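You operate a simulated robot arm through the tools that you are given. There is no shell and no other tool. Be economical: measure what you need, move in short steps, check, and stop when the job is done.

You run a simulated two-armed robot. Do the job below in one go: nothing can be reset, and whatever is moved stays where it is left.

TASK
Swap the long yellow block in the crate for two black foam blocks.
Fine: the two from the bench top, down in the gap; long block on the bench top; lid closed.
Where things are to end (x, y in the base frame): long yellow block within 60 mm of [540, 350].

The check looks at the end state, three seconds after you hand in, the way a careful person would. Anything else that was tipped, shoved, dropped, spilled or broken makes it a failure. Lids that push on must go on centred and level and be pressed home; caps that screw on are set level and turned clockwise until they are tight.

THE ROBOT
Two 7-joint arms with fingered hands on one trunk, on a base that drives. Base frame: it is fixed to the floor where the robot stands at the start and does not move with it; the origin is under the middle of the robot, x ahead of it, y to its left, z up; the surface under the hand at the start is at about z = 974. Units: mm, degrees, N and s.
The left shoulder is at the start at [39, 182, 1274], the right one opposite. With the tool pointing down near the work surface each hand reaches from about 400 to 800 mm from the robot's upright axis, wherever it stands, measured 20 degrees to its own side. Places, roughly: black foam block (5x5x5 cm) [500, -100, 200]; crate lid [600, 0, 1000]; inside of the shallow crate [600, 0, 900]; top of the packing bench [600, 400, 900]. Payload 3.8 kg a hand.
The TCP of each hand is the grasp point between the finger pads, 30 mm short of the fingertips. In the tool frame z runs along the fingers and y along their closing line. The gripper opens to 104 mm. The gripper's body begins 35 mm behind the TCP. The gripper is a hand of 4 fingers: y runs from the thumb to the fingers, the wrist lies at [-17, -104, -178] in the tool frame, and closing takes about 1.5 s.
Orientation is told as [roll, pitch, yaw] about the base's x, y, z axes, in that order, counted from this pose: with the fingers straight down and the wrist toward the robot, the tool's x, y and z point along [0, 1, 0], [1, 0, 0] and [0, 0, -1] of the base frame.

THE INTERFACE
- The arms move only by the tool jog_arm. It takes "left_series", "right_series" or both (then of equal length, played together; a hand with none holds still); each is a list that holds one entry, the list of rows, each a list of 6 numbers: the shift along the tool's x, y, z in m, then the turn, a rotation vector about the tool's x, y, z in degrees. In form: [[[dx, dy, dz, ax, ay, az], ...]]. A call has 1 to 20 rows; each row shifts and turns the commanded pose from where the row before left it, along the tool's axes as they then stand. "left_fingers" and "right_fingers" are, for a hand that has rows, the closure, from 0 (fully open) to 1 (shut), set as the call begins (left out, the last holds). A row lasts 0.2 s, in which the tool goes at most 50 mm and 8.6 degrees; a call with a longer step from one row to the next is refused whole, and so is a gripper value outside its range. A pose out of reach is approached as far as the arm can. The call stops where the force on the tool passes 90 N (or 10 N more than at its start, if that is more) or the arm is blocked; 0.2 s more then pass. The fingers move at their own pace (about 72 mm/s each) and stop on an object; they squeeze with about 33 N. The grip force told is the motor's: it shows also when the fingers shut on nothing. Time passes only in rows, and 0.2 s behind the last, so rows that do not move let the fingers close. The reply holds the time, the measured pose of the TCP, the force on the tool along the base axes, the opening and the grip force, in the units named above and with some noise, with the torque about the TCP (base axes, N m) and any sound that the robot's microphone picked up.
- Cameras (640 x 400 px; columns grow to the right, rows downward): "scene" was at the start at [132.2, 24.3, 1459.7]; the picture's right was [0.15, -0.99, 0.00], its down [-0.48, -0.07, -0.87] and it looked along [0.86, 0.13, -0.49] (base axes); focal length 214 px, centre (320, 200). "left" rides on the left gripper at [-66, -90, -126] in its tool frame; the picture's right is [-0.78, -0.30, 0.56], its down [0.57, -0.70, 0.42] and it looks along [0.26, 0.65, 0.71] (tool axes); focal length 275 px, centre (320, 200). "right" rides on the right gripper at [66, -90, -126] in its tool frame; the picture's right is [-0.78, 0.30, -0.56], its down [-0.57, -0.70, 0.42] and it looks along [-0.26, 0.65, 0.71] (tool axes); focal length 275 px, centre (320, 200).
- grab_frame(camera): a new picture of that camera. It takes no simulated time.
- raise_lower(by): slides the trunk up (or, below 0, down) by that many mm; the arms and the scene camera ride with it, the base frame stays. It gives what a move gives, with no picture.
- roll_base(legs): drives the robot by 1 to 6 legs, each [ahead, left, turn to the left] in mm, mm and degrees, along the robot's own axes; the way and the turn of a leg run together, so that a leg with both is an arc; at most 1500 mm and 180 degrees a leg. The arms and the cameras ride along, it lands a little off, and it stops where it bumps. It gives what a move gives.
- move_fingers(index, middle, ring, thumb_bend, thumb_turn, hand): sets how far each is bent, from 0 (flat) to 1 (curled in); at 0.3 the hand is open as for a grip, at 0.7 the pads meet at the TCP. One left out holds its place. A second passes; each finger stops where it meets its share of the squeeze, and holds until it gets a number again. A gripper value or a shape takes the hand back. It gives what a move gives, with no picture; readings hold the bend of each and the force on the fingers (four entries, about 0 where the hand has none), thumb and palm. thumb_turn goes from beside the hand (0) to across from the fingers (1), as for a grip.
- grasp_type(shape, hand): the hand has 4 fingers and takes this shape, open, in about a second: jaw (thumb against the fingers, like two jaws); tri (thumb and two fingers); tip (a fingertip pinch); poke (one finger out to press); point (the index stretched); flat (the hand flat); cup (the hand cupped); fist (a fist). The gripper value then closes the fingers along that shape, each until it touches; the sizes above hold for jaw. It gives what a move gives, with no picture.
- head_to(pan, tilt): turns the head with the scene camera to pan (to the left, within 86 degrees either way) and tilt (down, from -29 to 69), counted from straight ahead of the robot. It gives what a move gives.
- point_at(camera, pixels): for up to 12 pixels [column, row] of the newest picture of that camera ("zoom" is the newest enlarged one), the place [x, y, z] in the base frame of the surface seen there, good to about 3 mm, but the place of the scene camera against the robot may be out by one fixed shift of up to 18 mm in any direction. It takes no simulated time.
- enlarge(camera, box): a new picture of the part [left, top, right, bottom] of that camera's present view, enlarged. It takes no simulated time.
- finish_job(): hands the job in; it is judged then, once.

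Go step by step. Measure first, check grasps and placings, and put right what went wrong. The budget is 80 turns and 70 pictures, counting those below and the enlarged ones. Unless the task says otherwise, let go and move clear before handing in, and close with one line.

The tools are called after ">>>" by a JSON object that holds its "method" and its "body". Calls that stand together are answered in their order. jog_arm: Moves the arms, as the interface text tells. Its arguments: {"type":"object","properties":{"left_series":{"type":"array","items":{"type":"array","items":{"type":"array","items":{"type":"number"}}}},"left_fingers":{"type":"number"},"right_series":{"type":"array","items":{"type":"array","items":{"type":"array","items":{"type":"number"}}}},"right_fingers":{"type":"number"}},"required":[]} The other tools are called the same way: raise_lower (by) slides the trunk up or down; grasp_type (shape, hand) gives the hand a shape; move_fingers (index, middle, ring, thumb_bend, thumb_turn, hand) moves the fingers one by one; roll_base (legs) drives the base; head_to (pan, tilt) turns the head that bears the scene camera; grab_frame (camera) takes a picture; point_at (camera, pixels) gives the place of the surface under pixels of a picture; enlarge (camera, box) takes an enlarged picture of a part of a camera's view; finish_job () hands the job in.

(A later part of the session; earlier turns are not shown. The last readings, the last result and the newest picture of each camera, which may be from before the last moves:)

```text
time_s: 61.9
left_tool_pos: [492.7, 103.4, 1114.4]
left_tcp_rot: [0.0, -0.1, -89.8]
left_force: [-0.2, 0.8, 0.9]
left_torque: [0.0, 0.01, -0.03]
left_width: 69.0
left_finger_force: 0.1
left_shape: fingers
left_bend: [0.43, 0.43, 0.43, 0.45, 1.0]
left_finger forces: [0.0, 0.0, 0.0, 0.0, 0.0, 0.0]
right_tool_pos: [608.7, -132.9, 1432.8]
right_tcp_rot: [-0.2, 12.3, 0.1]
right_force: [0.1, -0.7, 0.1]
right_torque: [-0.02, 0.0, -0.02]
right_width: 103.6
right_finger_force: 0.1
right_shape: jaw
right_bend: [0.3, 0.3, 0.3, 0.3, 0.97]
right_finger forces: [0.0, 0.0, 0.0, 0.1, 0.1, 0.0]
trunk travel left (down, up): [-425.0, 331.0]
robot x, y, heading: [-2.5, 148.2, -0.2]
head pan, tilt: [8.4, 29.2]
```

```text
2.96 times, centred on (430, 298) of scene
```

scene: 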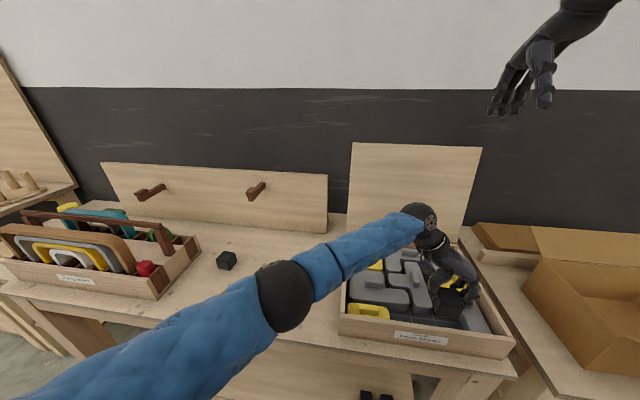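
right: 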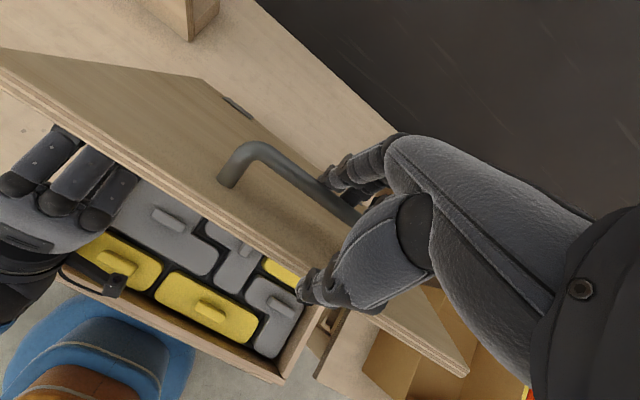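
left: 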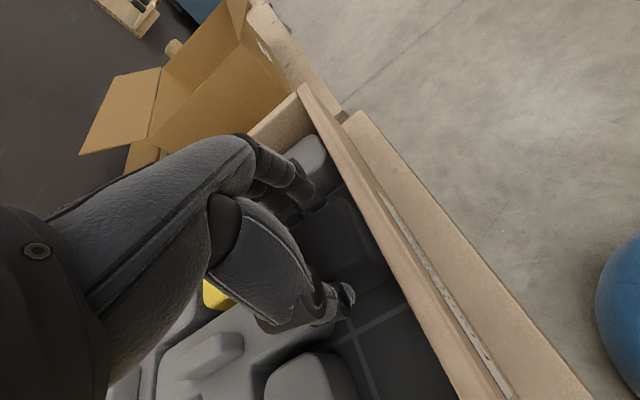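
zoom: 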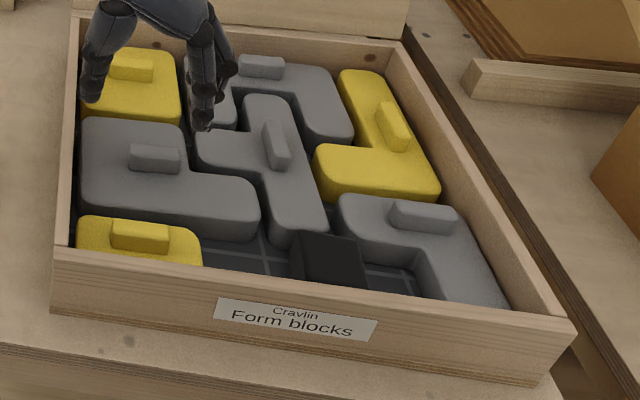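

The cube has settled in the gap. I'll check its height and position, then go back for cube B, reversing the turn.

>>> {"method": "point_at", "body": {"camera": "zoom", "pixels": [[305, 237], [352, 243], [330, 255], [362, 275], [305, 275], [270, 250], [390, 275], [130, 258]]}}

>>> {"method": "jog_arm", "body": {"left_series": [[[0, -0.045, -0.02, 0, 0, 0], [0, -0.045, -0.02, 0, 0, 0], [0, -0.045, -0.02, 0, 0, 0], [0, -0.045, -0.02, 0, 0, 0], [0.02, -0.04, 0, 0, 0, -8.2], [0.02, -0.04, 0, 0, 0, -8.2], [0, -0.04, 0, 0, 0, -8.2], [0, -0.03, 0, 0, 0, -8.2], [0.02, -0.02, 0, 0, 0, -8.2], [0.03, 0, 0, 0, 0, -8.2], [0.03, 0, 0, 0, 0, -8.2], [0.03, 0, 0, 0, 0, -8.2], [0.03, 0, 0, 0, 0, -8.2], [0.02, 0, 0, 0, 0, -8.2], [0, 0, 0, 0, 0, -8.0]]]}}

>>> {"method": "grab_frame", "body": {"camera": "left"}}

```text
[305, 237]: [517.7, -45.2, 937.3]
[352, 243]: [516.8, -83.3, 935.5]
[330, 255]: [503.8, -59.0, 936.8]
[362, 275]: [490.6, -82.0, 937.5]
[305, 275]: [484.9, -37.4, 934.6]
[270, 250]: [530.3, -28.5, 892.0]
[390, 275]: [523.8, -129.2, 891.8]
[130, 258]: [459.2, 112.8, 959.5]
```

```text
time_s: 65.1
left_tool_pos: [585.4, 570.2, 1196.6]
left_tcp_rot: [-0.1, 0.1, 0.3]
left_force: [0.3, -0.9, 0.0]
left_torque: [0.03, 0.0, -0.04]
left_width: 69.1
left_finger_force: 0.0
left_shape: fingers
left_bend: [0.43, 0.43, 0.43, 0.45, 1.0]
left_finger forces: [0.0, 0.1, 0.0, 0.0, 0.0, 0.1]
right_tool_pos: [608.6, -134.8, 1433.5]
right_tcp_rot: [-0.1, 12.2, 0.1]
right_force: [0.2, 0.6, -0.6]
right_torque: [-0.01, 0.02, 0.01]
right_width: 103.9
right_finger_force: 0.1
right_shape: jaw
right_bend: [0.3, 0.3, 0.3, 0.3, 0.97]
right_finger forces: [0.0, 0.0, 0.0, 0.0, 0.0, 0.1]
trunk travel left (down, up): [-425.0, 331.0]
robot x, y, heading: [-2.5, 148.8, 0.3]
head pan, tilt: [8.4, 29.2]
```

```text
20 pictures are left
```

left: 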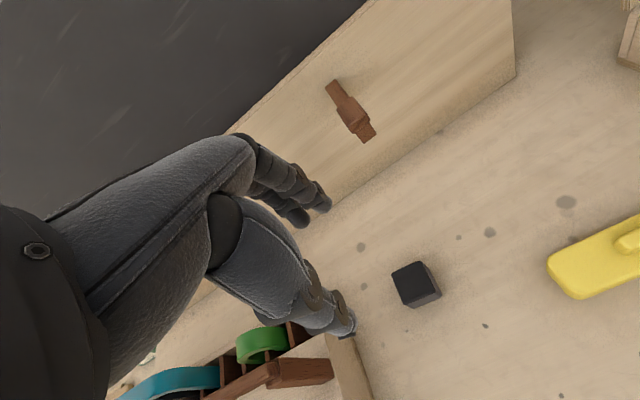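

Cube 1 rests on the crate floor (top ≈937, spanning y≈-90..-44). Now I'll move above cube B at [625, 574] with the fingers opened evenly.

>>> {"method": "move_fingers", "body": {"hand": "left", "index": 0.38, "middle": 0.38, "ring": 0.38, "thumb_bend": 0.38}}

>>> {"method": "jog_arm", "body": {"left_series": [[[0.002, 0.008, 0.036, 0, 0, 0], [0.002, 0.008, 0.036, 0, 0, 0], [0.002, 0.008, 0.036, 0, 0, 0], [0.002, 0.008, 0.036, 0, 0, 0], [0.002, 0.008, 0.036, 0, 0, 0]]]}}

>>> {"method": "grab_frame", "body": {"camera": "left"}}

```text
time_s: 66.1
left_tool_pos: [583.0, 569.9, 1196.7]
left_tcp_rot: [0.0, 0.0, 0.2]
left_force: [0.3, 0.0, 0.2]
left_torque: [-0.01, 0.0, -0.01]
left_width: 84.0
left_finger_force: 0.0
left_shape: fingers
left_bend: [0.38, 0.38, 0.38, 0.38, 1.0]
left_finger forces: [0.0, 0.0, 0.0, 0.0, 0.0, 0.0]
right_tool_pos: [608.8, -134.6, 1433.2]
right_tcp_rot: [-0.2, 12.1, 0.1]
right_force: [0.2, 0.3, 0.6]
right_torque: [0.0, 0.0, -0.01]
right_width: 103.7
right_finger_force: 0.1
right_shape: jaw
right_bend: [0.3, 0.3, 0.3, 0.3, 0.97]
right_finger forces: [0.1, 0.0, 0.1, 0.1, 0.0, 0.0]
trunk travel left (down, up): [-425.0, 331.0]
robot x, y, heading: [1.2, 149.0, 0.2]
head pan, tilt: [8.4, 29.2]
```

```text
time_s: 67.3
left_tool_pos: [624.0, 579.6, 1017.5]
left_tcp_rot: [-0.1, 0.0, 0.2]
left_force: [-0.1, -0.5, 0.2]
left_torque: [0.0, -0.01, 0.03]
left_width: 84.1
left_finger_force: 0.0
left_shape: fingers
left_bend: [0.38, 0.38, 0.38, 0.38, 1.0]
left_finger forces: [0.0, 0.0, 0.1, 0.1, 0.0, 0.0]
right_tool_pos: [608.4, -134.1, 1433.3]
right_tcp_rot: [0.0, 12.1, 0.2]
right_force: [0.9, -0.6, -0.2]
right_torque: [0.0, 0.05, 0.02]
right_width: 103.6
right_finger_force: 0.0
right_shape: jaw
right_bend: [0.3, 0.3, 0.3, 0.3, 0.97]
right_finger forces: [0.0, 0.1, 0.0, 0.0, 0.0, 0.1]
trunk travel left (down, up): [-425.0, 331.0]
robot x, y, heading: [-2.9, 148.6, 0.2]
head pan, tilt: [8.4, 29.2]
```

```text
19 pictures are left
```

left: 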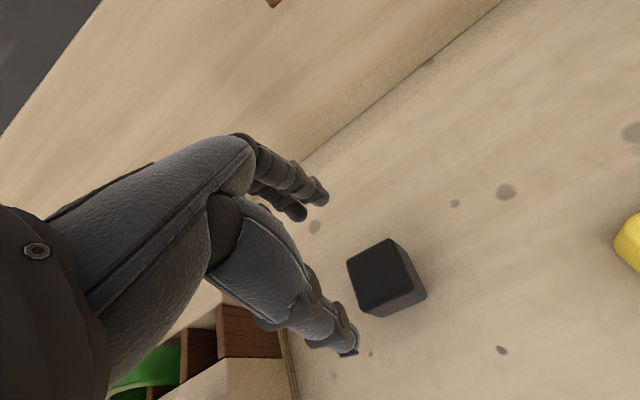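

>>> {"method": "point_at", "body": {"camera": "left", "pixels": [[350, 263], [387, 241], [411, 282], [373, 311], [382, 275]]}}

>>> {"method": "jog_arm", "body": {"left_series": [[[0, 0, 0.025, 0, 0, 2.5], [0, 0, 0.025, 0, 0, 2.5], [0, 0, 0.02, 0, 0, 0], [0, 0, 0.014, 0, 0, 0]]]}}

>>> {"method": "grab_frame", "body": {"camera": "left"}}

```text
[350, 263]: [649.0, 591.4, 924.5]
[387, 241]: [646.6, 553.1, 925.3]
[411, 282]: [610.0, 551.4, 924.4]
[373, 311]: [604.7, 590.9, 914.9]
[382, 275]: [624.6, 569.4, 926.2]
```

```text
time_s: 68.3
left_tool_pos: [624.3, 577.9, 931.4]
left_tcp_rot: [0.0, 0.0, -4.9]
left_force: [-0.3, -0.3, -1.5]
left_torque: [-0.02, -0.03, 0.02]
left_width: 84.3
left_finger_force: 0.0
left_shape: fingers
left_bend: [0.38, 0.38, 0.38, 0.38, 1.0]
left_finger forces: [0.1, 0.0, 0.1, 0.2, 0.0, 0.0]
right_tool_pos: [609.4, -133.6, 1433.4]
right_tcp_rot: [-0.1, 12.2, 0.1]
right_force: [0.2, 1.4, -0.3]
right_torque: [0.01, 0.02, -0.04]
right_width: 103.6
right_finger_force: 0.1
right_shape: jaw
right_bend: [0.3, 0.3, 0.3, 0.3, 0.97]
right_finger forces: [0.0, 0.0, 0.0, 0.0, 0.1, 0.0]
trunk travel left (down, up): [-425.0, 331.0]
robot x, y, heading: [-3.6, 148.2, 0.2]
head pan, tilt: [8.4, 29.2]
```

```text
18 pictures are left
```

left: 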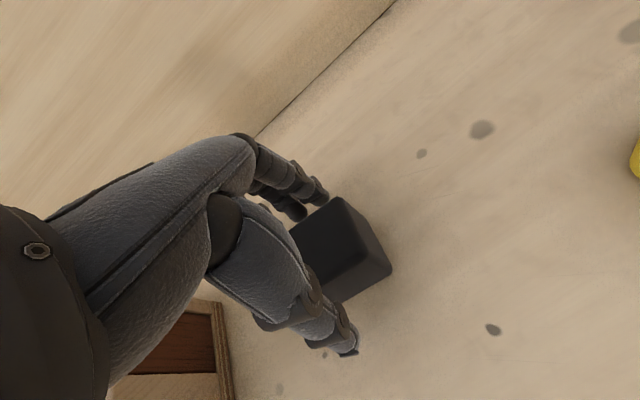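

Cube B is between the fingers with the same 6–7 mm offset as before. I'll close and lift.

>>> {"method": "jog_arm", "body": {"left_series": [[[0, 0, 0, 0, 0, 0], [0, 0, 0, 0, 0, 0], [0, 0, 0, 0, 0, 0], [0, 0, 0, 0, 0, 0], [0, 0, 0, 0, 0, 0], [0, 0, 0, 0, 0, 0], [0, 0, -0.005, 0, 0, 0], [0, 0, -0.01, 0, 0, 0], [0, 0, -0.02, 0, 0, 0], [0, 0, -0.04, 0, 0, 0], [0, 0, -0.04, 0, 0, 0], [0, 0, -0.04, 0, 0, 0], [0, 0, -0.04, 0, 0, 0]]], "left_fingers": 1}}

>>> {"method": "grab_frame", "body": {"camera": "left"}}

```text
time_s: 71.1
left_tool_pos: [625.1, 581.6, 1129.1]
left_tcp_rot: [-0.1, 0.0, -4.8]
left_force: [0.1, 0.1, -0.4]
left_torque: [0.01, 0.0, 0.01]
left_width: 44.2
left_finger_force: 32.8
left_shape: jaw
left_bend: [0.74, 0.46, 0.5, 0.73, 1.0]
left_finger forces: [17.5, 11.3, 0.0, 0.1, 28.6, 0.0]
right_tool_pos: [608.4, -135.5, 1433.1]
right_tcp_rot: [0.0, 12.2, 0.1]
right_force: [-0.3, -0.4, 0.0]
right_torque: [0.04, 0.0, 0.01]
right_width: 103.8
right_finger_force: 0.1
right_shape: jaw
right_bend: [0.3, 0.3, 0.3, 0.3, 0.97]
right_finger forces: [0.0, 0.1, 0.0, 0.0, 0.0, 0.1]
trunk travel left (down, up): [-425.0, 331.0]
robot x, y, heading: [2.9, 149.6, 0.1]
head pan, tilt: [8.4, 29.2]
```

```text
17 pictures are left
```

left: 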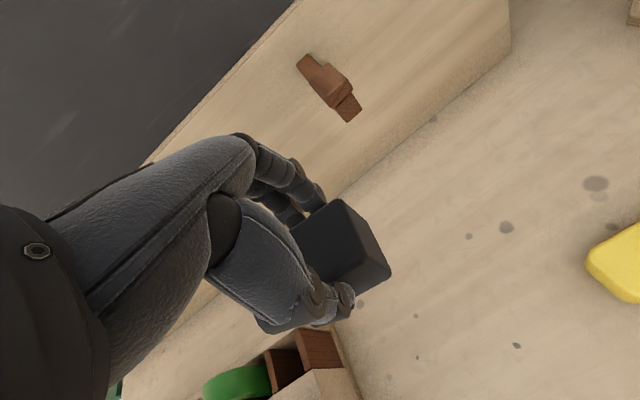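

Held well. I'll back out, turn the hand to -90°, and carry the cube to the crate.

>>> {"method": "jog_arm", "body": {"left_series": [[[-0.02, -0.03, -0.01, 0, 0, 0], [-0.02, -0.03, -0.01, 0, 0, 0], [-0.02, -0.03, 0, 0, 0, 0], [-0.04, 0, 0, 0, 0, 8.2], [-0.04, 0, 0, 0, 0, 8.2], [-0.04, 0, 0, 0, 0, 8.2], [-0.04, 0, 0, 0, 0, 8.2], [-0.03, 0, 0, 0, 0, 8.2], [-0.02, 0.02, 0, 0, 0, 8.2], [-0.02, 0.02, 0, 0, 0, 8.2], [-0.01, 0.03, 0, 0, 0, 8.2], [0, 0.04, 0, 0, 0, 8.2], [0, 0.03, 0, 0, 0, 8.2], [0, 0, 0, 0, 0, 3.2]]]}}

>>> {"method": "enlarge", "body": {"camera": "scene", "box": [335, 230, 525, 365]}}

```text
time_s: 74.1
left_tool_pos: [486.5, 198.6, 1148.4]
left_tcp_rot: [0.1, -0.2, -90.1]
left_force: [0.2, 0.5, -0.6]
left_torque: [0.01, -0.01, 0.02]
left_width: 43.8
left_finger_force: 33.5
left_shape: jaw
left_bend: [0.74, 0.46, 0.5, 0.73, 1.0]
left_finger forces: [17.5, 11.2, 0.0, 0.1, 28.6, 0.0]
right_tool_pos: [608.1, -133.4, 1433.9]
right_tcp_rot: [-0.2, 12.2, 0.1]
right_force: [1.0, -0.7, 0.0]
right_torque: [0.0, -0.01, 0.0]
right_width: 103.6
right_finger_force: 0.0
right_shape: jaw
right_bend: [0.3, 0.3, 0.3, 0.3, 0.97]
right_finger forces: [0.1, 0.1, 0.1, 0.0, 0.0, 0.0]
trunk travel left (down, up): [-425.0, 331.0]
robot x, y, heading: [-0.5, 146.2, 0.2]
head pan, tilt: [8.4, 29.2]
```

```text
2.96 times, centred on (430, 298) of scene
```

zoom: 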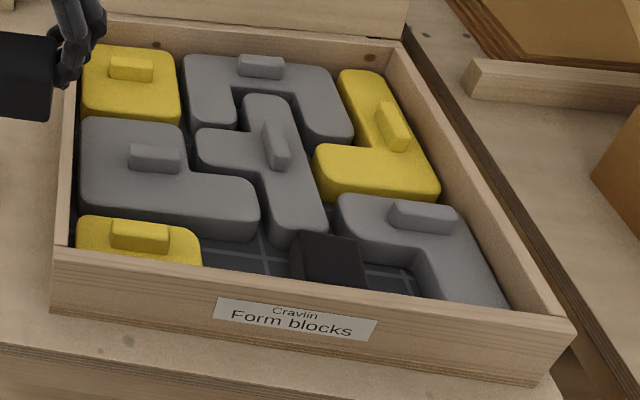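

The crate is unchanged apart from the first cube. I'll move above the second spot, y≈+6.

>>> {"method": "jog_arm", "body": {"left_series": [[[0.0014, 0.0384, 0.02, 0, 0, 0], [0.0014, 0.0384, 0.02, 0, 0, 0], [0.0014, 0.0384, 0.025, 0, 0, 0], [0.0014, 0.0384, 0.03, 0, 0, 0], [0.0014, 0.0384, 0.03, 0, 0, 0]]]}}

>>> {"method": "grab_frame", "body": {"camera": "left"}}

```text
time_s: 75.3
left_tool_pos: [493.1, 6.6, 1021.4]
left_tcp_rot: [0.1, 0.0, -90.0]
left_force: [0.5, 0.0, -0.1]
left_torque: [-0.01, 0.03, -0.02]
left_width: 44.0
left_finger_force: 32.6
left_shape: jaw
left_bend: [0.74, 0.46, 0.5, 0.73, 1.0]
left_finger forces: [17.4, 11.2, 0.0, 0.1, 28.6, 0.1]
right_tool_pos: [609.3, -135.2, 1433.3]
right_tcp_rot: [-0.1, 12.2, 0.3]
right_force: [-0.7, -0.5, 0.1]
right_torque: [0.01, 0.02, 0.02]
right_width: 103.7
right_finger_force: 0.0
right_shape: jaw
right_bend: [0.3, 0.3, 0.3, 0.3, 0.97]
right_finger forces: [0.0, 0.0, 0.0, 0.1, 0.0, 0.0]
trunk travel left (down, up): [-425.0, 331.0]
robot x, y, heading: [0.3, 152.3, 0.3]
head pan, tilt: [8.4, 29.2]
```

```text
15 pictures are left
```

left: 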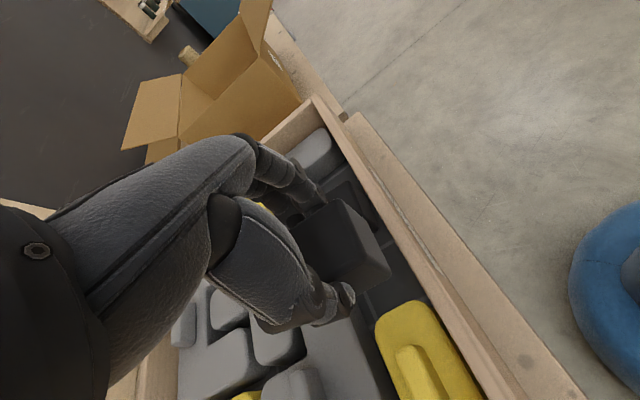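

The path down is clear. I'll descend to z≈957 and release with small finger openings.

>>> {"method": "jog_arm", "body": {"left_series": [[[0, 0, 0.02, 0, 0, 0], [0, 0, 0.02, 0, 0, 0], [0, 0, 0.015, 0, 0, 0], [0, 0, 0.009, 0, 0, 0]]]}}

>>> {"method": "grab_frame", "body": {"camera": "left"}}

```text
time_s: 76.3
left_tool_pos: [490.8, 6.6, 959.7]
left_tcp_rot: [0.1, -0.1, -90.0]
left_force: [-0.7, -0.1, 5.6]
left_torque: [0.16, 0.01, 0.0]
left_width: 44.3
left_finger_force: 33.2
left_shape: jaw
left_bend: [0.74, 0.46, 0.5, 0.73, 1.0]
left_finger forces: [17.6, 11.5, 0.1, 0.0, 34.7, 0.1]
right_tool_pos: [608.1, -133.9, 1434.2]
right_tcp_rot: [-0.1, 12.3, 0.0]
right_force: [-0.8, 0.2, -0.3]
right_torque: [-0.01, 0.0, -0.02]
right_width: 103.7
right_finger_force: 0.0
right_shape: jaw
right_bend: [0.3, 0.3, 0.3, 0.3, 0.97]
right_finger forces: [0.0, 0.0, 0.1, 0.0, 0.0, 0.0]
trunk travel left (down, up): [-425.0, 331.0]
robot x, y, heading: [1.1, 148.5, 0.3]
head pan, tilt: [8.4, 29.2]
```

```text
14 pictures are left
```

left: 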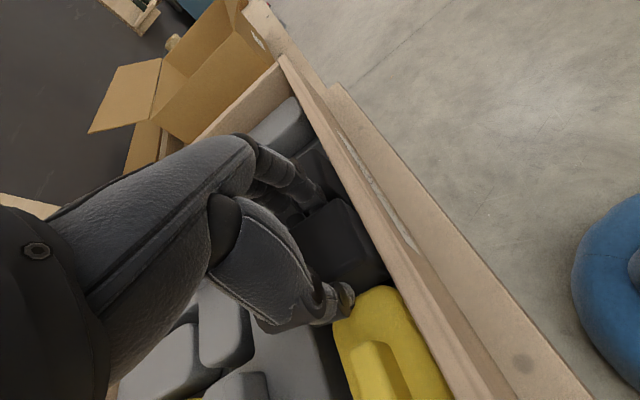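

The thumb tip is just touching the small yellow block (+5.6 N). I'll lift 4 mm and shift 6 mm away before releasing.

>>> {"method": "jog_arm", "body": {"left_series": [[[0, 0, -0.004, 0, 0, 0], [0, 0.006, 0, 0, 0, 0], [0, 0, 0, 0, 0, 0]]]}}

>>> {"method": "move_fingers", "body": {"hand": "left", "index": 0.43, "middle": 0.43, "ring": 0.43, "thumb_bend": 0.45}}

>>> {"method": "jog_arm", "body": {"left_series": [[[0, 0, -0.02, 0, 0, 0], [0, 0, -0.04, 0, 0, 0], [0, 0, -0.04, 0, 0, 0], [0, 0, -0.04, 0, 0, 0], [0, -0.04, -0.03, 0, 0, 0], [0, -0.045, -0.02, 0, 0, 0], [0, -0.045, 0, 0, 0, 0], [0, -0.045, 0, 0, 0, 0]]]}}

>>> {"method": "enlarge", "body": {"camera": "scene", "box": [335, 230, 525, 365]}}

```text
time_s: 77.1
left_tool_pos: [491.5, 1.3, 963.0]
left_tcp_rot: [0.0, -0.1, -90.1]
left_force: [-1.1, 0.6, -0.7]
left_torque: [0.01, -0.01, 0.0]
left_width: 44.3
left_finger_force: 33.2
left_shape: jaw
left_bend: [0.74, 0.46, 0.5, 0.73, 1.0]
left_finger forces: [17.7, 11.3, 0.1, 0.0, 29.1, 0.0]
right_tool_pos: [608.3, -134.6, 1434.0]
right_tcp_rot: [-0.2, 12.2, 0.0]
right_force: [-0.4, 0.3, 0.0]
right_torque: [0.04, 0.0, -0.04]
right_width: 103.8
right_finger_force: 0.1
right_shape: jaw
right_bend: [0.3, 0.3, 0.3, 0.3, 0.97]
right_finger forces: [0.0, 0.0, 0.0, 0.1, 0.0, 0.0]
trunk travel left (down, up): [-425.0, 331.0]
robot x, y, heading: [2.1, 148.4, 0.1]
head pan, tilt: [8.4, 29.2]
```

```text
time_s: 78.1
left_tool_pos: [491.5, -0.5, 962.8]
left_tcp_rot: [0.0, -0.1, -90.1]
left_force: [1.1, 0.7, -0.1]
left_torque: [0.0, 0.0, 0.0]
left_width: 68.6
left_finger_force: 0.0
left_shape: fingers
left_bend: [0.43, 0.43, 0.43, 0.45, 1.0]
left_finger forces: [0.1, 0.0, 0.1, 0.1, 0.0, 0.0]
right_tool_pos: [607.8, -135.0, 1433.6]
right_tcp_rot: [-0.1, 12.2, 0.1]
right_force: [-0.5, 0.3, 0.9]
right_torque: [-0.01, -0.01, 0.0]
right_width: 103.7
right_finger_force: 0.0
right_shape: jaw
right_bend: [0.3, 0.3, 0.3, 0.3, 0.97]
right_finger forces: [0.0, 0.1, 0.0, 0.1, 0.0, 0.1]
trunk travel left (down, up): [-425.0, 331.0]
robot x, y, heading: [-1.0, 150.1, 0.2]
head pan, tilt: [8.4, 29.2]
```

```text
time_s: 79.9
left_tool_pos: [492.6, 176.7, 1149.4]
left_tcp_rot: [0.0, -0.2, -90.2]
left_force: [-0.1, 0.0, -0.1]
left_torque: [0.02, 0.04, 0.01]
left_width: 69.2
left_finger_force: 0.2
left_shape: fingers
left_bend: [0.43, 0.43, 0.43, 0.45, 1.0]
left_finger forces: [0.0, 0.1, 0.0, 0.1, 0.0, 0.0]
right_tool_pos: [608.6, -132.5, 1432.5]
right_tcp_rot: [-0.2, 12.2, 0.2]
right_force: [0.4, 0.5, -1.6]
right_torque: [0.01, -0.02, 0.01]
right_width: 103.8
right_finger_force: 0.1
right_shape: jaw
right_bend: [0.3, 0.3, 0.3, 0.3, 0.97]
right_finger forces: [0.0, 0.1, 0.0, 0.1, 0.0, 0.1]
trunk travel left (down, up): [-425.0, 331.0]
robot x, y, heading: [-0.9, 147.6, 0.2]
head pan, tilt: [8.4, 29.2]
```

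```text
2.96 times, centred on (430, 298) of scene
```

zoom: 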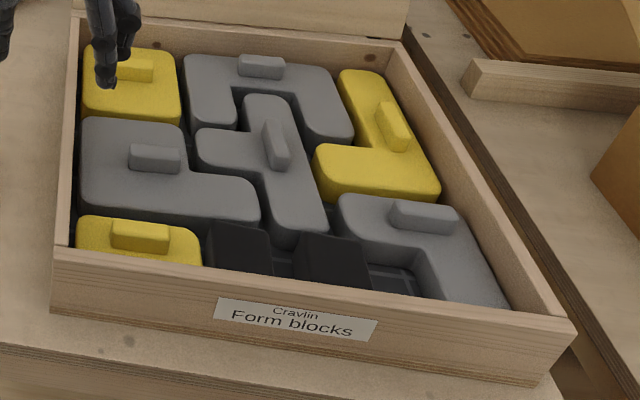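

>>> {"method": "point_at", "body": {"camera": "zoom", "pixels": [[215, 228], [265, 235], [220, 262], [268, 268], [240, 250], [305, 240], [352, 248], [330, 260], [285, 262]]}}

```text
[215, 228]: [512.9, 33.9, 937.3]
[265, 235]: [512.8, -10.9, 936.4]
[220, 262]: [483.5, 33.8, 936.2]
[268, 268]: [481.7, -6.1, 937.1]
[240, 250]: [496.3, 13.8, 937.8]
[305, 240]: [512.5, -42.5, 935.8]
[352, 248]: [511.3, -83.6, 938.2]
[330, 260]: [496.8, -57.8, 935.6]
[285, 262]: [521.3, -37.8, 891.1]
```

Both cubes sit level on the floor of the gap (tops 937). To close the lid I must reach behind its top edge at x≈825, so I'll check how much room the base has to drive forward.

>>> {"method": "point_at", "body": {"camera": "left", "pixels": [[577, 280], [582, 320], [600, 225], [572, 300], [565, 390], [345, 120], [500, 300]]}}

>>> {"method": "grab_frame", "body": {"camera": "scene"}}

```text
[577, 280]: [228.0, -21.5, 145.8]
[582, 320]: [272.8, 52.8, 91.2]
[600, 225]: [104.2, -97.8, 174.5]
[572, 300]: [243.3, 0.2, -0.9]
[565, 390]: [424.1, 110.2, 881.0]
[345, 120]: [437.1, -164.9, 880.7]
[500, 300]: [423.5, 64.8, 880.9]
```

```text
12 pictures are left
```

scene: 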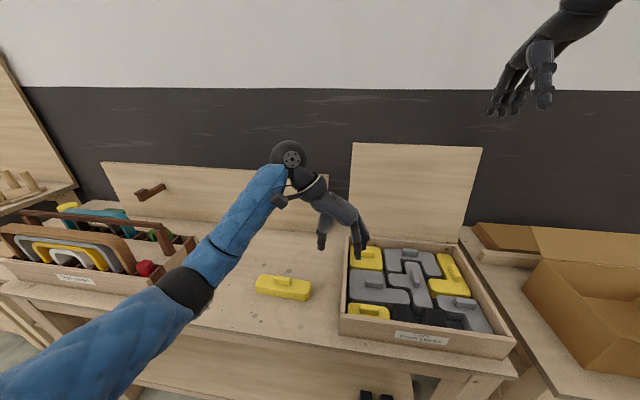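

The base front is about 130 mm from the bench edge, so 90 mm ahead is safe. I'll turn the left hand to fingers-forward (to catch the lid from the front), then drive 90 mm ahead and 148 mm right.

>>> {"method": "jog_arm", "body": {"left_series": [[[0, 0, -0.01, -4.949, 4.949, -4.949], [0, 0, 0, -4.949, 4.949, -4.949], [0, 0, 0, -4.949, 4.949, -4.949], [0, 0, 0, -4.949, 4.949, -4.949], [0, 0, 0, -4.949, 4.949, -4.949], [0, 0, 0, -4.949, 4.949, -4.949], [0, 0, 0, -4.949, 4.949, -4.949], [0, 0, 0, -4.949, 4.949, -4.949], [0, 0, 0, -4.949, 4.949, -4.949], [0, 0, 0, -4.949, 4.949, -4.949], [0, 0, 0, -4.949, 4.949, -4.949], [0, 0, 0, -4.949, 4.949, -4.949], [0, 0, 0, -4.949, 4.949, -4.949], [0, 0, 0, -4.949, 4.949, -4.949]]], "left_fingers": 1}}

>>> {"method": "roll_base", "body": {"legs": [[90, -148, 0]]}}

>>> {"method": "grab_frame", "body": {"camera": "scene"}}

```text
time_s: 82.7
left_tool_pos: [492.5, 201.8, 1122.6]
left_tcp_rot: [71.3, -68.2, -77.6]
left_force: [-0.2, 0.0, -0.1]
left_torque: [0.01, 0.0, 0.02]
left_width: 0.0
left_finger_force: 33.4
left_shape: jaw
left_bend: [0.7, 0.7, 0.7, 0.46, 1.0]
left_finger forces: [0.0, 0.0, 0.0, 0.1, 0.0, 0.0]
right_tool_pos: [609.3, -135.1, 1433.8]
right_tcp_rot: [-0.1, 12.1, 0.1]
right_force: [-0.3, -0.4, -0.1]
right_torque: [-0.01, 0.0, 0.01]
right_width: 103.6
right_finger_force: 0.1
right_shape: jaw
right_bend: [0.3, 0.3, 0.3, 0.3, 0.97]
right_finger forces: [0.1, 0.1, 0.0, 0.0, 0.0, 0.0]
trunk travel left (down, up): [-425.0, 331.0]
robot x, y, heading: [0.9, 148.2, 0.0]
head pan, tilt: [8.4, 29.2]
stopped in row 13 (left hand): the arm was blocked; the commanded pose is now the measured one
```

```text
time_s: 84.2
left_tool_pos: [583.8, 51.9, 1122.8]
left_tcp_rot: [71.0, -68.3, -77.7]
left_force: [1.1, -0.1, -0.6]
left_torque: [-0.01, -0.02, -0.01]
left_width: 0.0
left_finger_force: 32.9
left_shape: jaw
left_bend: [0.7, 0.7, 0.7, 0.46, 1.0]
left_finger forces: [0.0, 0.1, 0.0, 0.0, 0.0, 0.1]
right_tool_pos: [698.5, -285.9, 1433.0]
right_tcp_rot: [0.0, 12.2, -0.1]
right_force: [0.1, -1.2, -0.8]
right_torque: [0.02, -0.05, 0.04]
right_width: 103.6
right_finger_force: 0.0
right_shape: jaw
right_bend: [0.3, 0.3, 0.3, 0.3, 0.97]
right_finger forces: [0.0, 0.1, 0.1, 0.0, 0.0, 0.0]
trunk travel left (down, up): [-425.0, 331.0]
robot x, y, heading: [88.9, 1.6, -0.3]
head pan, tilt: [8.4, 29.2]
```

```text
11 pictures are left
```

scene: 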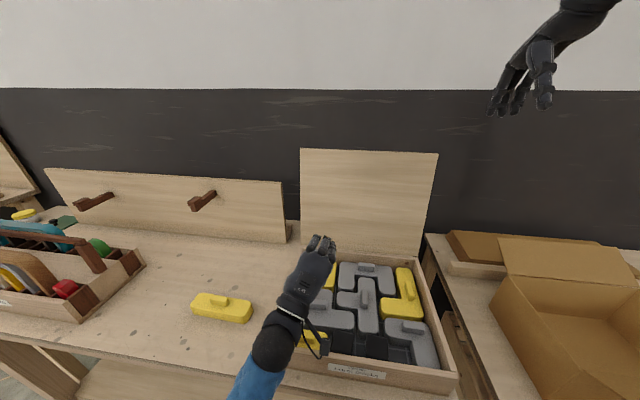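

The left arm is usable, but a simpler way is open: the right hand can pinch the lid's top edge and swing it down under control. I'll move the left hand clear to the left and the right hand to above the edge, tilted -15°.

>>> {"method": "jog_arm", "body": {"left_series": [[[0.0297, 0, -0.0038, 0, 0, 0], [0.0297, 0, -0.0038, 0, 0, 0], [0.0297, 0, -0.0038, 0, 0, 0], [0.0297, 0, -0.0038, 0, 0, 0], [0.0297, 0, -0.0038, 0, 0, 0], [0.0297, 0, -0.0038, 0, 0, 0], [0.0297, 0, -0.0038, 0, 0, 0], [0.0297, 0, -0.0038, 0, 0, 0], [0.0297, 0, -0.0038, 0, 0, 0]]], "right_series": [[[0.0178, 0.0354, 0.0068, -1.67, 0, 0], [0.0178, 0.0354, 0.0068, -1.67, 0, 0], [0.0178, 0.0354, 0.0068, -1.67, 0, 0], [0.0178, 0.0354, 0.0068, -1.67, 0, 0], [0.0178, 0.0354, 0.0068, -1.67, 0, 0], [0.0178, 0.0354, 0.0068, -1.67, 0, 0], [0.0178, 0.0354, 0.0068, -1.67, 0, 0], [0.0178, 0.0354, 0.0068, -1.67, 0, 0], [0.0178, 0.0354, 0.0068, -1.67, 0, 0]]]}}

>>> {"method": "point_at", "body": {"camera": "scene", "pixels": [[400, 154], [320, 152], [400, 200], [433, 155]]}}

>>> {"method": "grab_frame", "body": {"camera": "scene"}}

```text
time_s: 86.2
left_tool_pos: [586.9, 308.6, 1221.2]
left_tcp_rot: [70.9, -68.4, -77.5]
left_force: [0.4, 0.3, 0.9]
left_torque: [-0.01, -0.03, -0.03]
left_width: 0.0
left_finger_force: 32.7
left_shape: jaw
left_bend: [0.7, 0.7, 0.7, 0.46, 1.0]
left_finger forces: [0.0, 0.1, 0.1, 0.1, 0.0, 0.0]
right_tool_pos: [828.0, -165.9, 1300.1]
right_tcp_rot: [-0.2, -2.4, -0.1]
right_force: [0.3, 0.5, -0.2]
right_torque: [-0.03, 0.01, 0.04]
right_width: 103.8
right_finger_force: 0.0
right_shape: jaw
right_bend: [0.3, 0.3, 0.3, 0.3, 0.97]
right_finger forces: [0.0, 0.1, 0.1, 0.1, 0.1, 0.0]
right hand out of reach, approached as far as the arm can: row 1, 2, 3, 4, 5, 6, 7, 8, 9
trunk travel left (down, up): [-425.0, 331.0]
robot x, y, heading: [90.8, 0.6, -0.0]
head pan, tilt: [8.4, 29.2]
```

```text
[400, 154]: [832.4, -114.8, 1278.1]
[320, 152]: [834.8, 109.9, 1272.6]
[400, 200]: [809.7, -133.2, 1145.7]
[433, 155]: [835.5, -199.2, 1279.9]
```

```text
10 pictures are left
```

scene: 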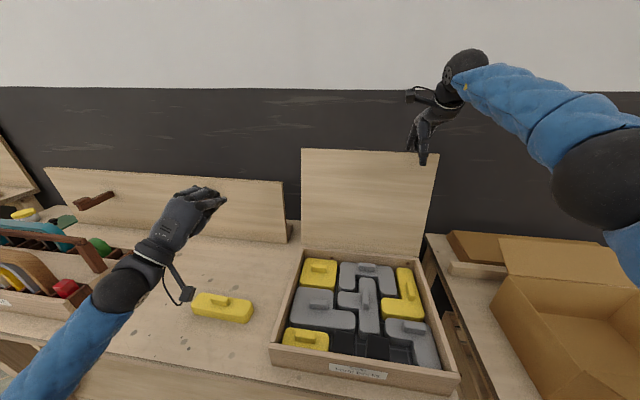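

The right hand has the lid edge (z≈1276, x≈830) between thumb and fingers. I'll lower about 45 mm around it.

>>> {"method": "jog_arm", "body": {"right_series": [[[0, -0.004, 0.0145, 0, 0, 0], [0, -0.004, 0.0145, 0, 0, 0], [0, -0.004, 0.0145, 0, 0, 0]]]}}

>>> {"method": "enlarge", "body": {"camera": "scene", "box": [360, 40, 500, 180]}}

```text
time_s: 87.0
left_tool_pos: [587.2, 305.9, 1220.8]
left_tcp_rot: [71.2, -68.3, -77.7]
left_force: [0.2, -0.9, 0.4]
left_torque: [0.02, 0.04, 0.02]
left_width: 0.2
left_finger_force: 32.6
left_shape: jaw
left_bend: [0.7, 0.7, 0.7, 0.46, 1.0]
left_finger forces: [0.0, 0.0, 0.1, 0.0, 0.1, 0.0]
right_tool_pos: [815.2, -169.5, 1253.8]
right_tcp_rot: [-0.1, -2.8, -0.1]
right_force: [-0.5, 0.4, 0.8]
right_torque: [0.01, 0.0, -0.01]
right_width: 104.0
right_finger_force: 0.1
right_shape: jaw
right_bend: [0.3, 0.3, 0.3, 0.3, 0.97]
right_finger forces: [0.0, 0.0, 0.1, 0.1, 0.0, 0.0]
trunk travel left (down, up): [-425.0, 331.0]
robot x, y, heading: [87.0, 4.5, -0.1]
head pan, tilt: [8.4, 29.2]
```

```text
2.86 times, centred on (430, 110) of scene
```

zoom: 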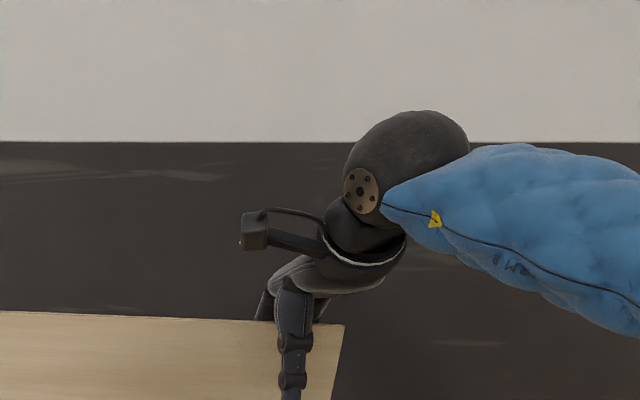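

The thumb is in front of the lid and the fingers behind it, so I'll close on the edge.

>>> {"method": "jog_arm", "body": {"right_series": [[[0, 0, 0, 0, 0, 0], [0, 0, 0, 0, 0, 0], [0, 0, 0, 0, 0, 0], [0, 0, 0, 0, 0, 0], [0, 0, 0, 0, 0, 0], [0, 0, 0, 0, 0, 0], [0, 0, 0, 0, 0, 0]]], "right_fingers": 1}}

>>> {"method": "enlarge", "body": {"camera": "scene", "box": [270, 60, 500, 280]}}

```text
time_s: 88.6
left_tool_pos: [585.8, 306.8, 1220.4]
left_tcp_rot: [71.1, -68.3, -77.8]
left_force: [-0.1, -0.2, -0.4]
left_torque: [0.0, 0.01, 0.01]
left_width: 0.0
left_finger_force: 32.6
left_shape: jaw
left_bend: [0.7, 0.7, 0.7, 0.46, 1.0]
left_finger forces: [0.0, 0.0, 0.1, 0.0, 0.0, 0.0]
right_tool_pos: [815.1, -168.0, 1255.1]
right_tcp_rot: [-0.2, -2.8, -0.1]
right_force: [0.1, -0.3, 0.4]
right_torque: [-0.02, 0.06, 0.12]
right_width: 7.0
right_finger_force: 32.6
right_shape: jaw
right_bend: [0.71, 0.66, 0.65, 0.73, 1.0]
right_finger forces: [16.7, 8.8, 4.4, 0.0, 29.3, 0.0]
trunk travel left (down, up): [-425.0, 331.0]
robot x, y, heading: [89.5, -2.1, 0.2]
head pan, tilt: [8.4, 29.2]
```

```text
1.82 times, centred on (385, 170) of scene
```

zoom: 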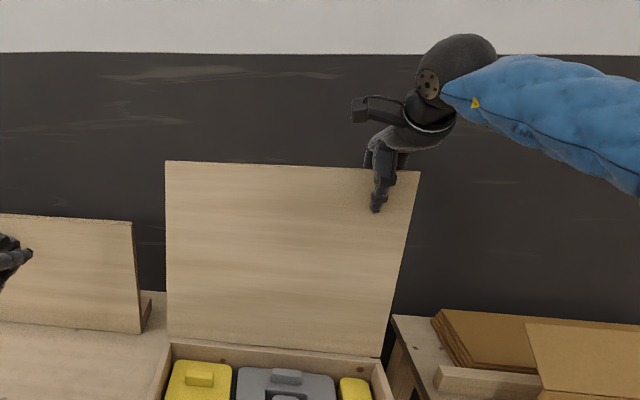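

The edge is gripped. I'll swing the lid with a constant tool-frame step (5° per row about the hinge), 40° first.

>>> {"method": "jog_arm", "body": {"right_series": [[[0, -0.0252, -0.0042, -5, 0, 0], [0, -0.0252, -0.0042, -5, 0, 0], [0, -0.0252, -0.0042, -5, 0, 0], [0, -0.0252, -0.0042, -5, 0, 0], [0, -0.0252, -0.0042, -5, 0, 0], [0, -0.0252, -0.0042, -5, 0, 0], [0, -0.0252, -0.0042, -5, 0, 0], [0, -0.0252, -0.0042, -5, 0, 0]]]}}

>>> {"method": "grab_frame", "body": {"camera": "scene"}}

```text
time_s: 90.4
left_tool_pos: [588.0, 304.6, 1221.1]
left_tcp_rot: [71.2, -68.2, -78.0]
left_force: [-0.2, 0.6, 0.4]
left_torque: [0.02, -0.02, -0.04]
left_width: 0.0
left_finger_force: 33.1
left_shape: jaw
left_bend: [0.7, 0.7, 0.7, 0.46, 1.0]
left_finger forces: [0.1, 0.0, 0.1, 0.0, 0.1, 0.1]
right_tool_pos: [620.5, -159.5, 1220.2]
right_tcp_rot: [0.4, -42.2, 0.7]
right_force: [-3.3, -16.1, 0.6]
right_torque: [-0.14, 0.09, -0.25]
right_width: 5.0
right_finger_force: 32.5
right_shape: jaw
right_bend: [0.71, 0.71, 0.71, 0.71, 1.0]
right_finger forces: [17.7, 7.8, 3.5, 0.0, 31.7, 0.0]
right hand out of reach, approached as far as the arm can: row 8
trunk travel left (down, up): [-425.0, 331.0]
robot x, y, heading: [88.0, -0.0, -0.2]
head pan, tilt: [8.4, 29.2]
```

```text
7 pictures are left
```

scene: 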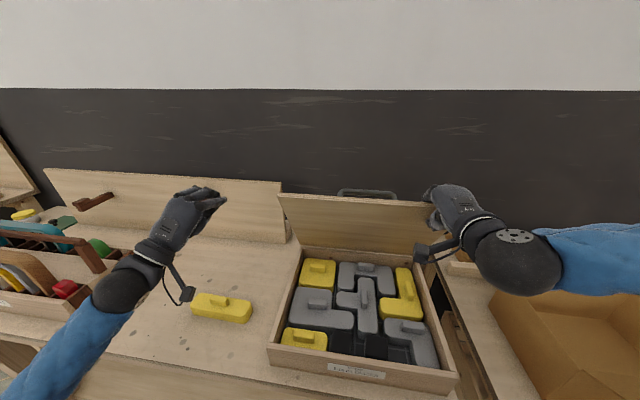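

The lid came down to about 60° under control, but the right arm is now too folded to continue from this base position. I'll bring the left fingers under the lid's left part as a support.

>>> {"method": "jog_arm", "body": {"left_series": [[[-0.032, -0.0246, 0.0101, 0, 0, 0], [-0.032, -0.0246, 0.0101, 0, 0, 0], [-0.032, -0.0246, 0.0101, 0, 0, 0], [-0.0271, 0.0113, 0.0082, 0, 0, 0], [-0.0271, 0.0113, 0.0082, 0, 0, 0], [-0.0271, 0.0113, 0.0082, 0, 0, 0]]]}}

>>> {"method": "grab_frame", "body": {"camera": "scene"}}

```text
time_s: 91.8
left_tool_pos: [613.3, 146.2, 1115.8]
left_tcp_rot: [71.4, -68.1, -78.0]
left_force: [0.7, -0.4, 0.3]
left_torque: [-0.01, 0.01, 0.01]
left_width: 0.1
left_finger_force: 33.4
left_shape: jaw
left_bend: [0.7, 0.7, 0.7, 0.46, 1.0]
left_finger forces: [0.0, 0.0, 0.0, 0.0, 0.0, 0.0]
right_tool_pos: [617.8, -159.6, 1218.2]
right_tcp_rot: [0.4, -42.0, 0.8]
right_force: [-5.3, -15.4, 4.4]
right_torque: [-0.17, 0.07, -0.25]
right_width: 5.1
right_finger_force: 32.7
right_shape: jaw
right_bend: [0.71, 0.71, 0.67, 0.71, 1.0]
right_finger forces: [18.1, 8.1, 3.8, 0.1, 32.7, 0.1]
trunk travel left (down, up): [-425.0, 331.0]
robot x, y, heading: [91.1, 3.6, 0.3]
head pan, tilt: [8.4, 29.2]
```

```text
6 pictures are left
```

scene: 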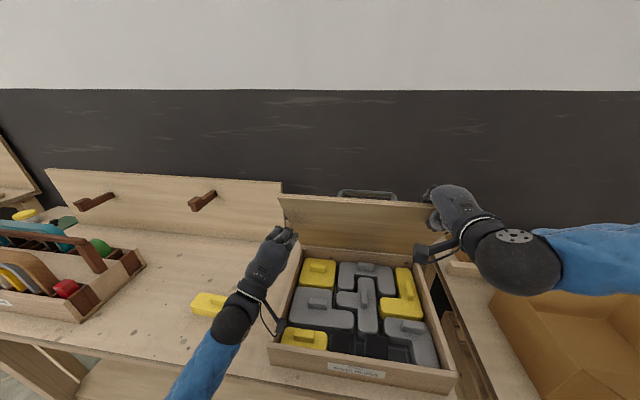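

No blockage, so I'll ease inward and forward to contact.

>>> {"method": "jog_arm", "body": {"left_series": [[[-0.006, 0.0068, 0.007, 0, 0, 0], [-0.006, 0.0068, 0.007, 0, 0, 0], [-0.006, 0.0068, 0.007, 0, 0, 0], [0, 0, 0.006, 0, 0, 0], [0, 0, 0.006, 0, 0, 0]]]}}

```text
time_s: 93.0
left_tool_pos: [641.4, 117.8, 1123.0]
left_tcp_rot: [71.4, -68.2, -78.2]
left_force: [-26.2, -1.9, -4.2]
left_torque: [0.04, -0.34, 0.03]
left_width: 0.0
left_finger_force: 32.6
left_shape: jaw
left_bend: [0.7, 0.7, 0.7, 0.46, 1.0]
left_finger forces: [0.0, 20.2, 0.0, 0.0, 0.0, 0.1]
right_tool_pos: [620.0, -160.5, 1219.2]
right_tcp_rot: [0.4, -42.2, 0.5]
right_force: [16.0, -11.8, 5.1]
right_torque: [-0.14, -0.3, -0.08]
right_width: 5.5
right_finger_force: 32.3
right_shape: jaw
right_bend: [0.71, 0.66, 0.66, 0.72, 1.0]
right_finger forces: [21.2, 11.1, 5.8, 0.1, 22.2, 0.0]
trunk travel left (down, up): [-425.0, 331.0]
robot x, y, heading: [92.8, 2.3, -0.0]
head pan, tilt: [8.4, 29.2]
```

The left fingers bear on the lid. I'll open the right hand and slide it sideways off the lid's right end.

>>> {"method": "jog_arm", "body": {"right_series": [[[0, 0, 0, 0, 0, 0], [0, 0, 0, 0, 0, 0], [0, 0, 0, 0, 0, 0], [0, 0, 0, 0, 0, 0], [0, 0, 0, 0, 0, 0], [0, 0, 0, 0, 0, 0], [-0.03, 0, 0, 0, 0, 0], [-0.04, 0, 0, 0, 0, 0], [-0.04, 0, 0, 0, 0, 0], [-0.04, 0, 0, 0, 0, 0]]], "right_fingers": 0}}

>>> {"method": "grab_frame", "body": {"camera": "scene"}}

```text
time_s: 95.2
left_tool_pos: [644.6, 120.8, 1123.1]
left_tcp_rot: [71.0, -68.3, -77.8]
left_force: [-2.4, 0.3, -1.1]
left_torque: [-0.02, -0.04, 0.03]
left_width: 0.2
left_finger_force: 33.4
left_shape: jaw
left_bend: [0.7, 0.7, 0.7, 0.46, 1.0]
left_finger forces: [0.0, 2.6, 0.1, 0.1, 0.0, 0.0]
right_tool_pos: [618.9, -194.0, 1227.1]
right_tcp_rot: [-0.1, -42.6, -0.1]
right_force: [0.3, 0.1, 0.1]
right_torque: [0.0, -0.01, 0.01]
right_width: 104.0
right_finger_force: 0.0
right_shape: jaw
right_bend: [0.3, 0.3, 0.3, 0.3, 0.97]
right_finger forces: [0.0, 0.0, 0.1, 0.0, 0.1, 0.0]
right hand out of reach, approached as far as the arm can: row 7, 8, 9, 10
trunk travel left (down, up): [-425.0, 331.0]
robot x, y, heading: [87.6, -0.2, 0.3]
head pan, tilt: [8.4, 29.2]
```

```text
5 pictures are left
```

scene: 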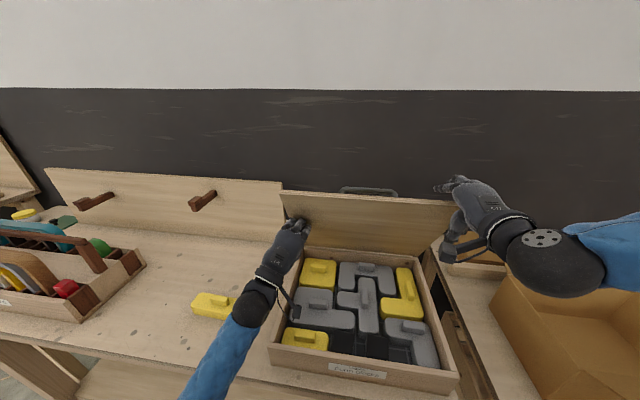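

The lid now rests on the left hand (2.6 N). The right hand is still around the lid corner, so I'll back it off along its fingers, then lift and straighten.

>>> {"method": "jog_arm", "body": {"right_series": [[[0, 0, -0.03, 0, 0, 0], [0, 0, -0.03, 0, 0, 0], [0, 0, -0.03, 0, 0, 0], [0, -0.005, -0.03, 6, 0, 0], [0, 0, -0.02, 8, 0, 0], [0, 0, -0.02, 8, 0, 0], [0, 0, -0.01, 8, 0, 0], [0, 0, 0, 8, 0, 0], [0, 0, 0, 4, 0, 0]]]}}

>>> {"method": "enlarge", "body": {"camera": "scene", "box": [260, 100, 560, 300]}}

```text
time_s: 97.2
left_tool_pos: [644.6, 121.0, 1124.2]
left_tcp_rot: [71.2, -68.4, -77.8]
left_force: [-3.5, -1.5, -0.8]
left_torque: [0.0, -0.01, 0.01]
left_width: 0.0
left_finger_force: 32.9
left_shape: jaw
left_bend: [0.7, 0.7, 0.7, 0.46, 1.0]
left_finger forces: [0.0, 2.5, 0.0, 0.1, 0.0, 0.0]
right_tool_pos: [509.4, -193.4, 1353.2]
right_tcp_rot: [-0.2, -0.7, 0.0]
right_force: [0.2, -1.1, 0.0]
right_torque: [0.01, 0.0, 0.02]
right_width: 103.5
right_finger_force: 0.1
right_shape: jaw
right_bend: [0.3, 0.3, 0.3, 0.3, 0.97]
right_finger forces: [0.0, 0.0, 0.0, 0.0, 0.0, 0.1]
trunk travel left (down, up): [-425.0, 331.0]
robot x, y, heading: [91.6, -1.3, 0.0]
head pan, tilt: [8.4, 29.2]
```

```text
2.00 times, centred on (410, 200) of scene
```

zoom: 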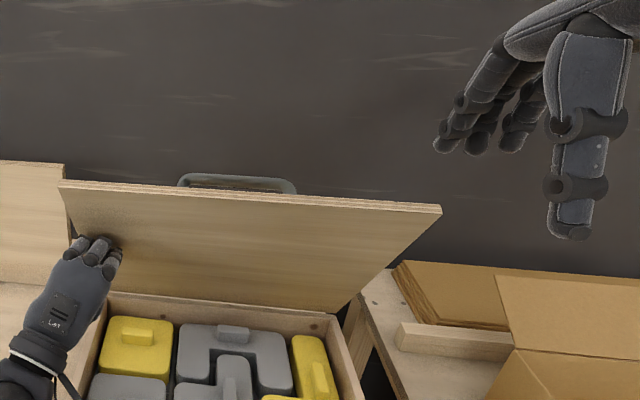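

The right hand is free and the lid rests on the left fingers. I'll drive the base back 90 mm so the left fingertips let the lid down further, then lower the left hand 60 mm.

>>> {"method": "roll_base", "body": {"legs": [[-45, 0, 0], [-45, 0, 0]]}}

>>> {"method": "jog_arm", "body": {"left_series": [[[-0.0042, -0.0111, 0.0014, 0, 0, 0], [-0.0042, -0.0111, 0.0014, 0, 0, 0], [-0.0042, -0.0111, 0.0014, 0, 0, 0], [-0.0042, -0.0111, 0.0014, 0, 0, 0], [-0.0042, -0.0111, 0.0014, 0, 0, 0]]]}}

>>> {"method": "grab_frame", "body": {"camera": "scene"}}

```text
time_s: 98.6
left_tool_pos: [551.1, 121.2, 1124.4]
left_tcp_rot: [71.3, -68.3, -77.9]
left_force: [-2.7, -0.8, -2.6]
left_torque: [-0.03, 0.07, 0.0]
left_width: 0.1
left_finger_force: 33.2
left_shape: jaw
left_bend: [0.7, 0.7, 0.7, 0.46, 1.0]
left_finger forces: [0.1, 3.9, 0.1, 0.0, 0.1, 0.0]
right_tool_pos: [415.6, -193.2, 1354.3]
right_tcp_rot: [-0.1, -1.0, -0.1]
right_force: [-1.3, 0.4, -0.3]
right_torque: [0.0, -0.03, -0.01]
right_width: 103.8
right_finger_force: 0.1
right_shape: jaw
right_bend: [0.3, 0.3, 0.3, 0.3, 0.97]
right_finger forces: [0.1, 0.1, 0.0, 0.1, 0.1, 0.1]
trunk travel left (down, up): [-425.0, 331.0]
robot x, y, heading: [4.6, 1.8, -0.0]
head pan, tilt: [8.4, 29.2]
```

```text
time_s: 99.8
left_tool_pos: [553.8, 121.5, 1062.3]
left_tcp_rot: [70.7, -68.2, -77.4]
left_force: [-3.9, -0.1, -3.6]
left_torque: [-0.02, -0.16, 0.0]
left_width: 0.0
left_finger_force: 32.7
left_shape: jaw
left_bend: [0.7, 0.7, 0.7, 0.46, 1.0]
left_finger forces: [0.0, 4.5, 0.0, 0.0, 0.0, 0.0]
right_tool_pos: [420.0, -192.7, 1352.7]
right_tcp_rot: [-0.1, -0.9, -0.2]
right_force: [0.2, 0.2, -0.6]
right_torque: [0.0, 0.02, -0.02]
right_width: 103.9
right_finger_force: 0.1
right_shape: jaw
right_bend: [0.3, 0.3, 0.3, 0.3, 0.97]
right_finger forces: [0.0, 0.0, 0.0, 0.0, 0.0, 0.0]
trunk travel left (down, up): [-425.0, 331.0]
robot x, y, heading: [-3.3, 4.3, 0.2]
head pan, tilt: [8.4, 29.2]
```

```text
3 pictures are left
```

scene: 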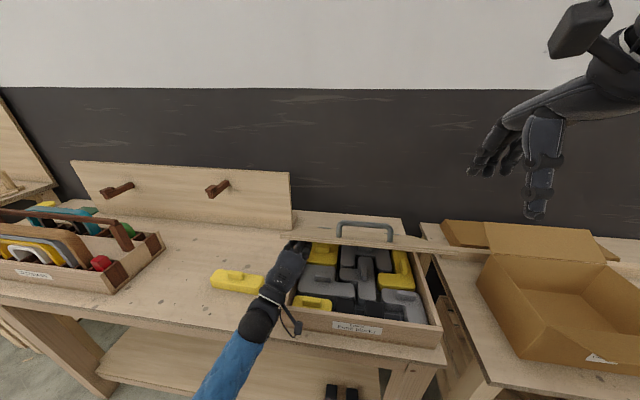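

The lid is now low. I'll measure the handle for the right hand.

>>> {"method": "point_at", "body": {"camera": "scene", "pixels": [[365, 223], [345, 223], [386, 227], [340, 236], [391, 240], [365, 237], [420, 247], [330, 237]]}}

```text
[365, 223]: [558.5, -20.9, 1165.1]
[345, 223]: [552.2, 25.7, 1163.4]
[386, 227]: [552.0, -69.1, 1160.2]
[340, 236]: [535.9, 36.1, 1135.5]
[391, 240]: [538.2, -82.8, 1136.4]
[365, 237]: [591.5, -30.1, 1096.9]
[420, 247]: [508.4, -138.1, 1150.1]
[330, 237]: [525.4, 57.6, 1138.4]
```

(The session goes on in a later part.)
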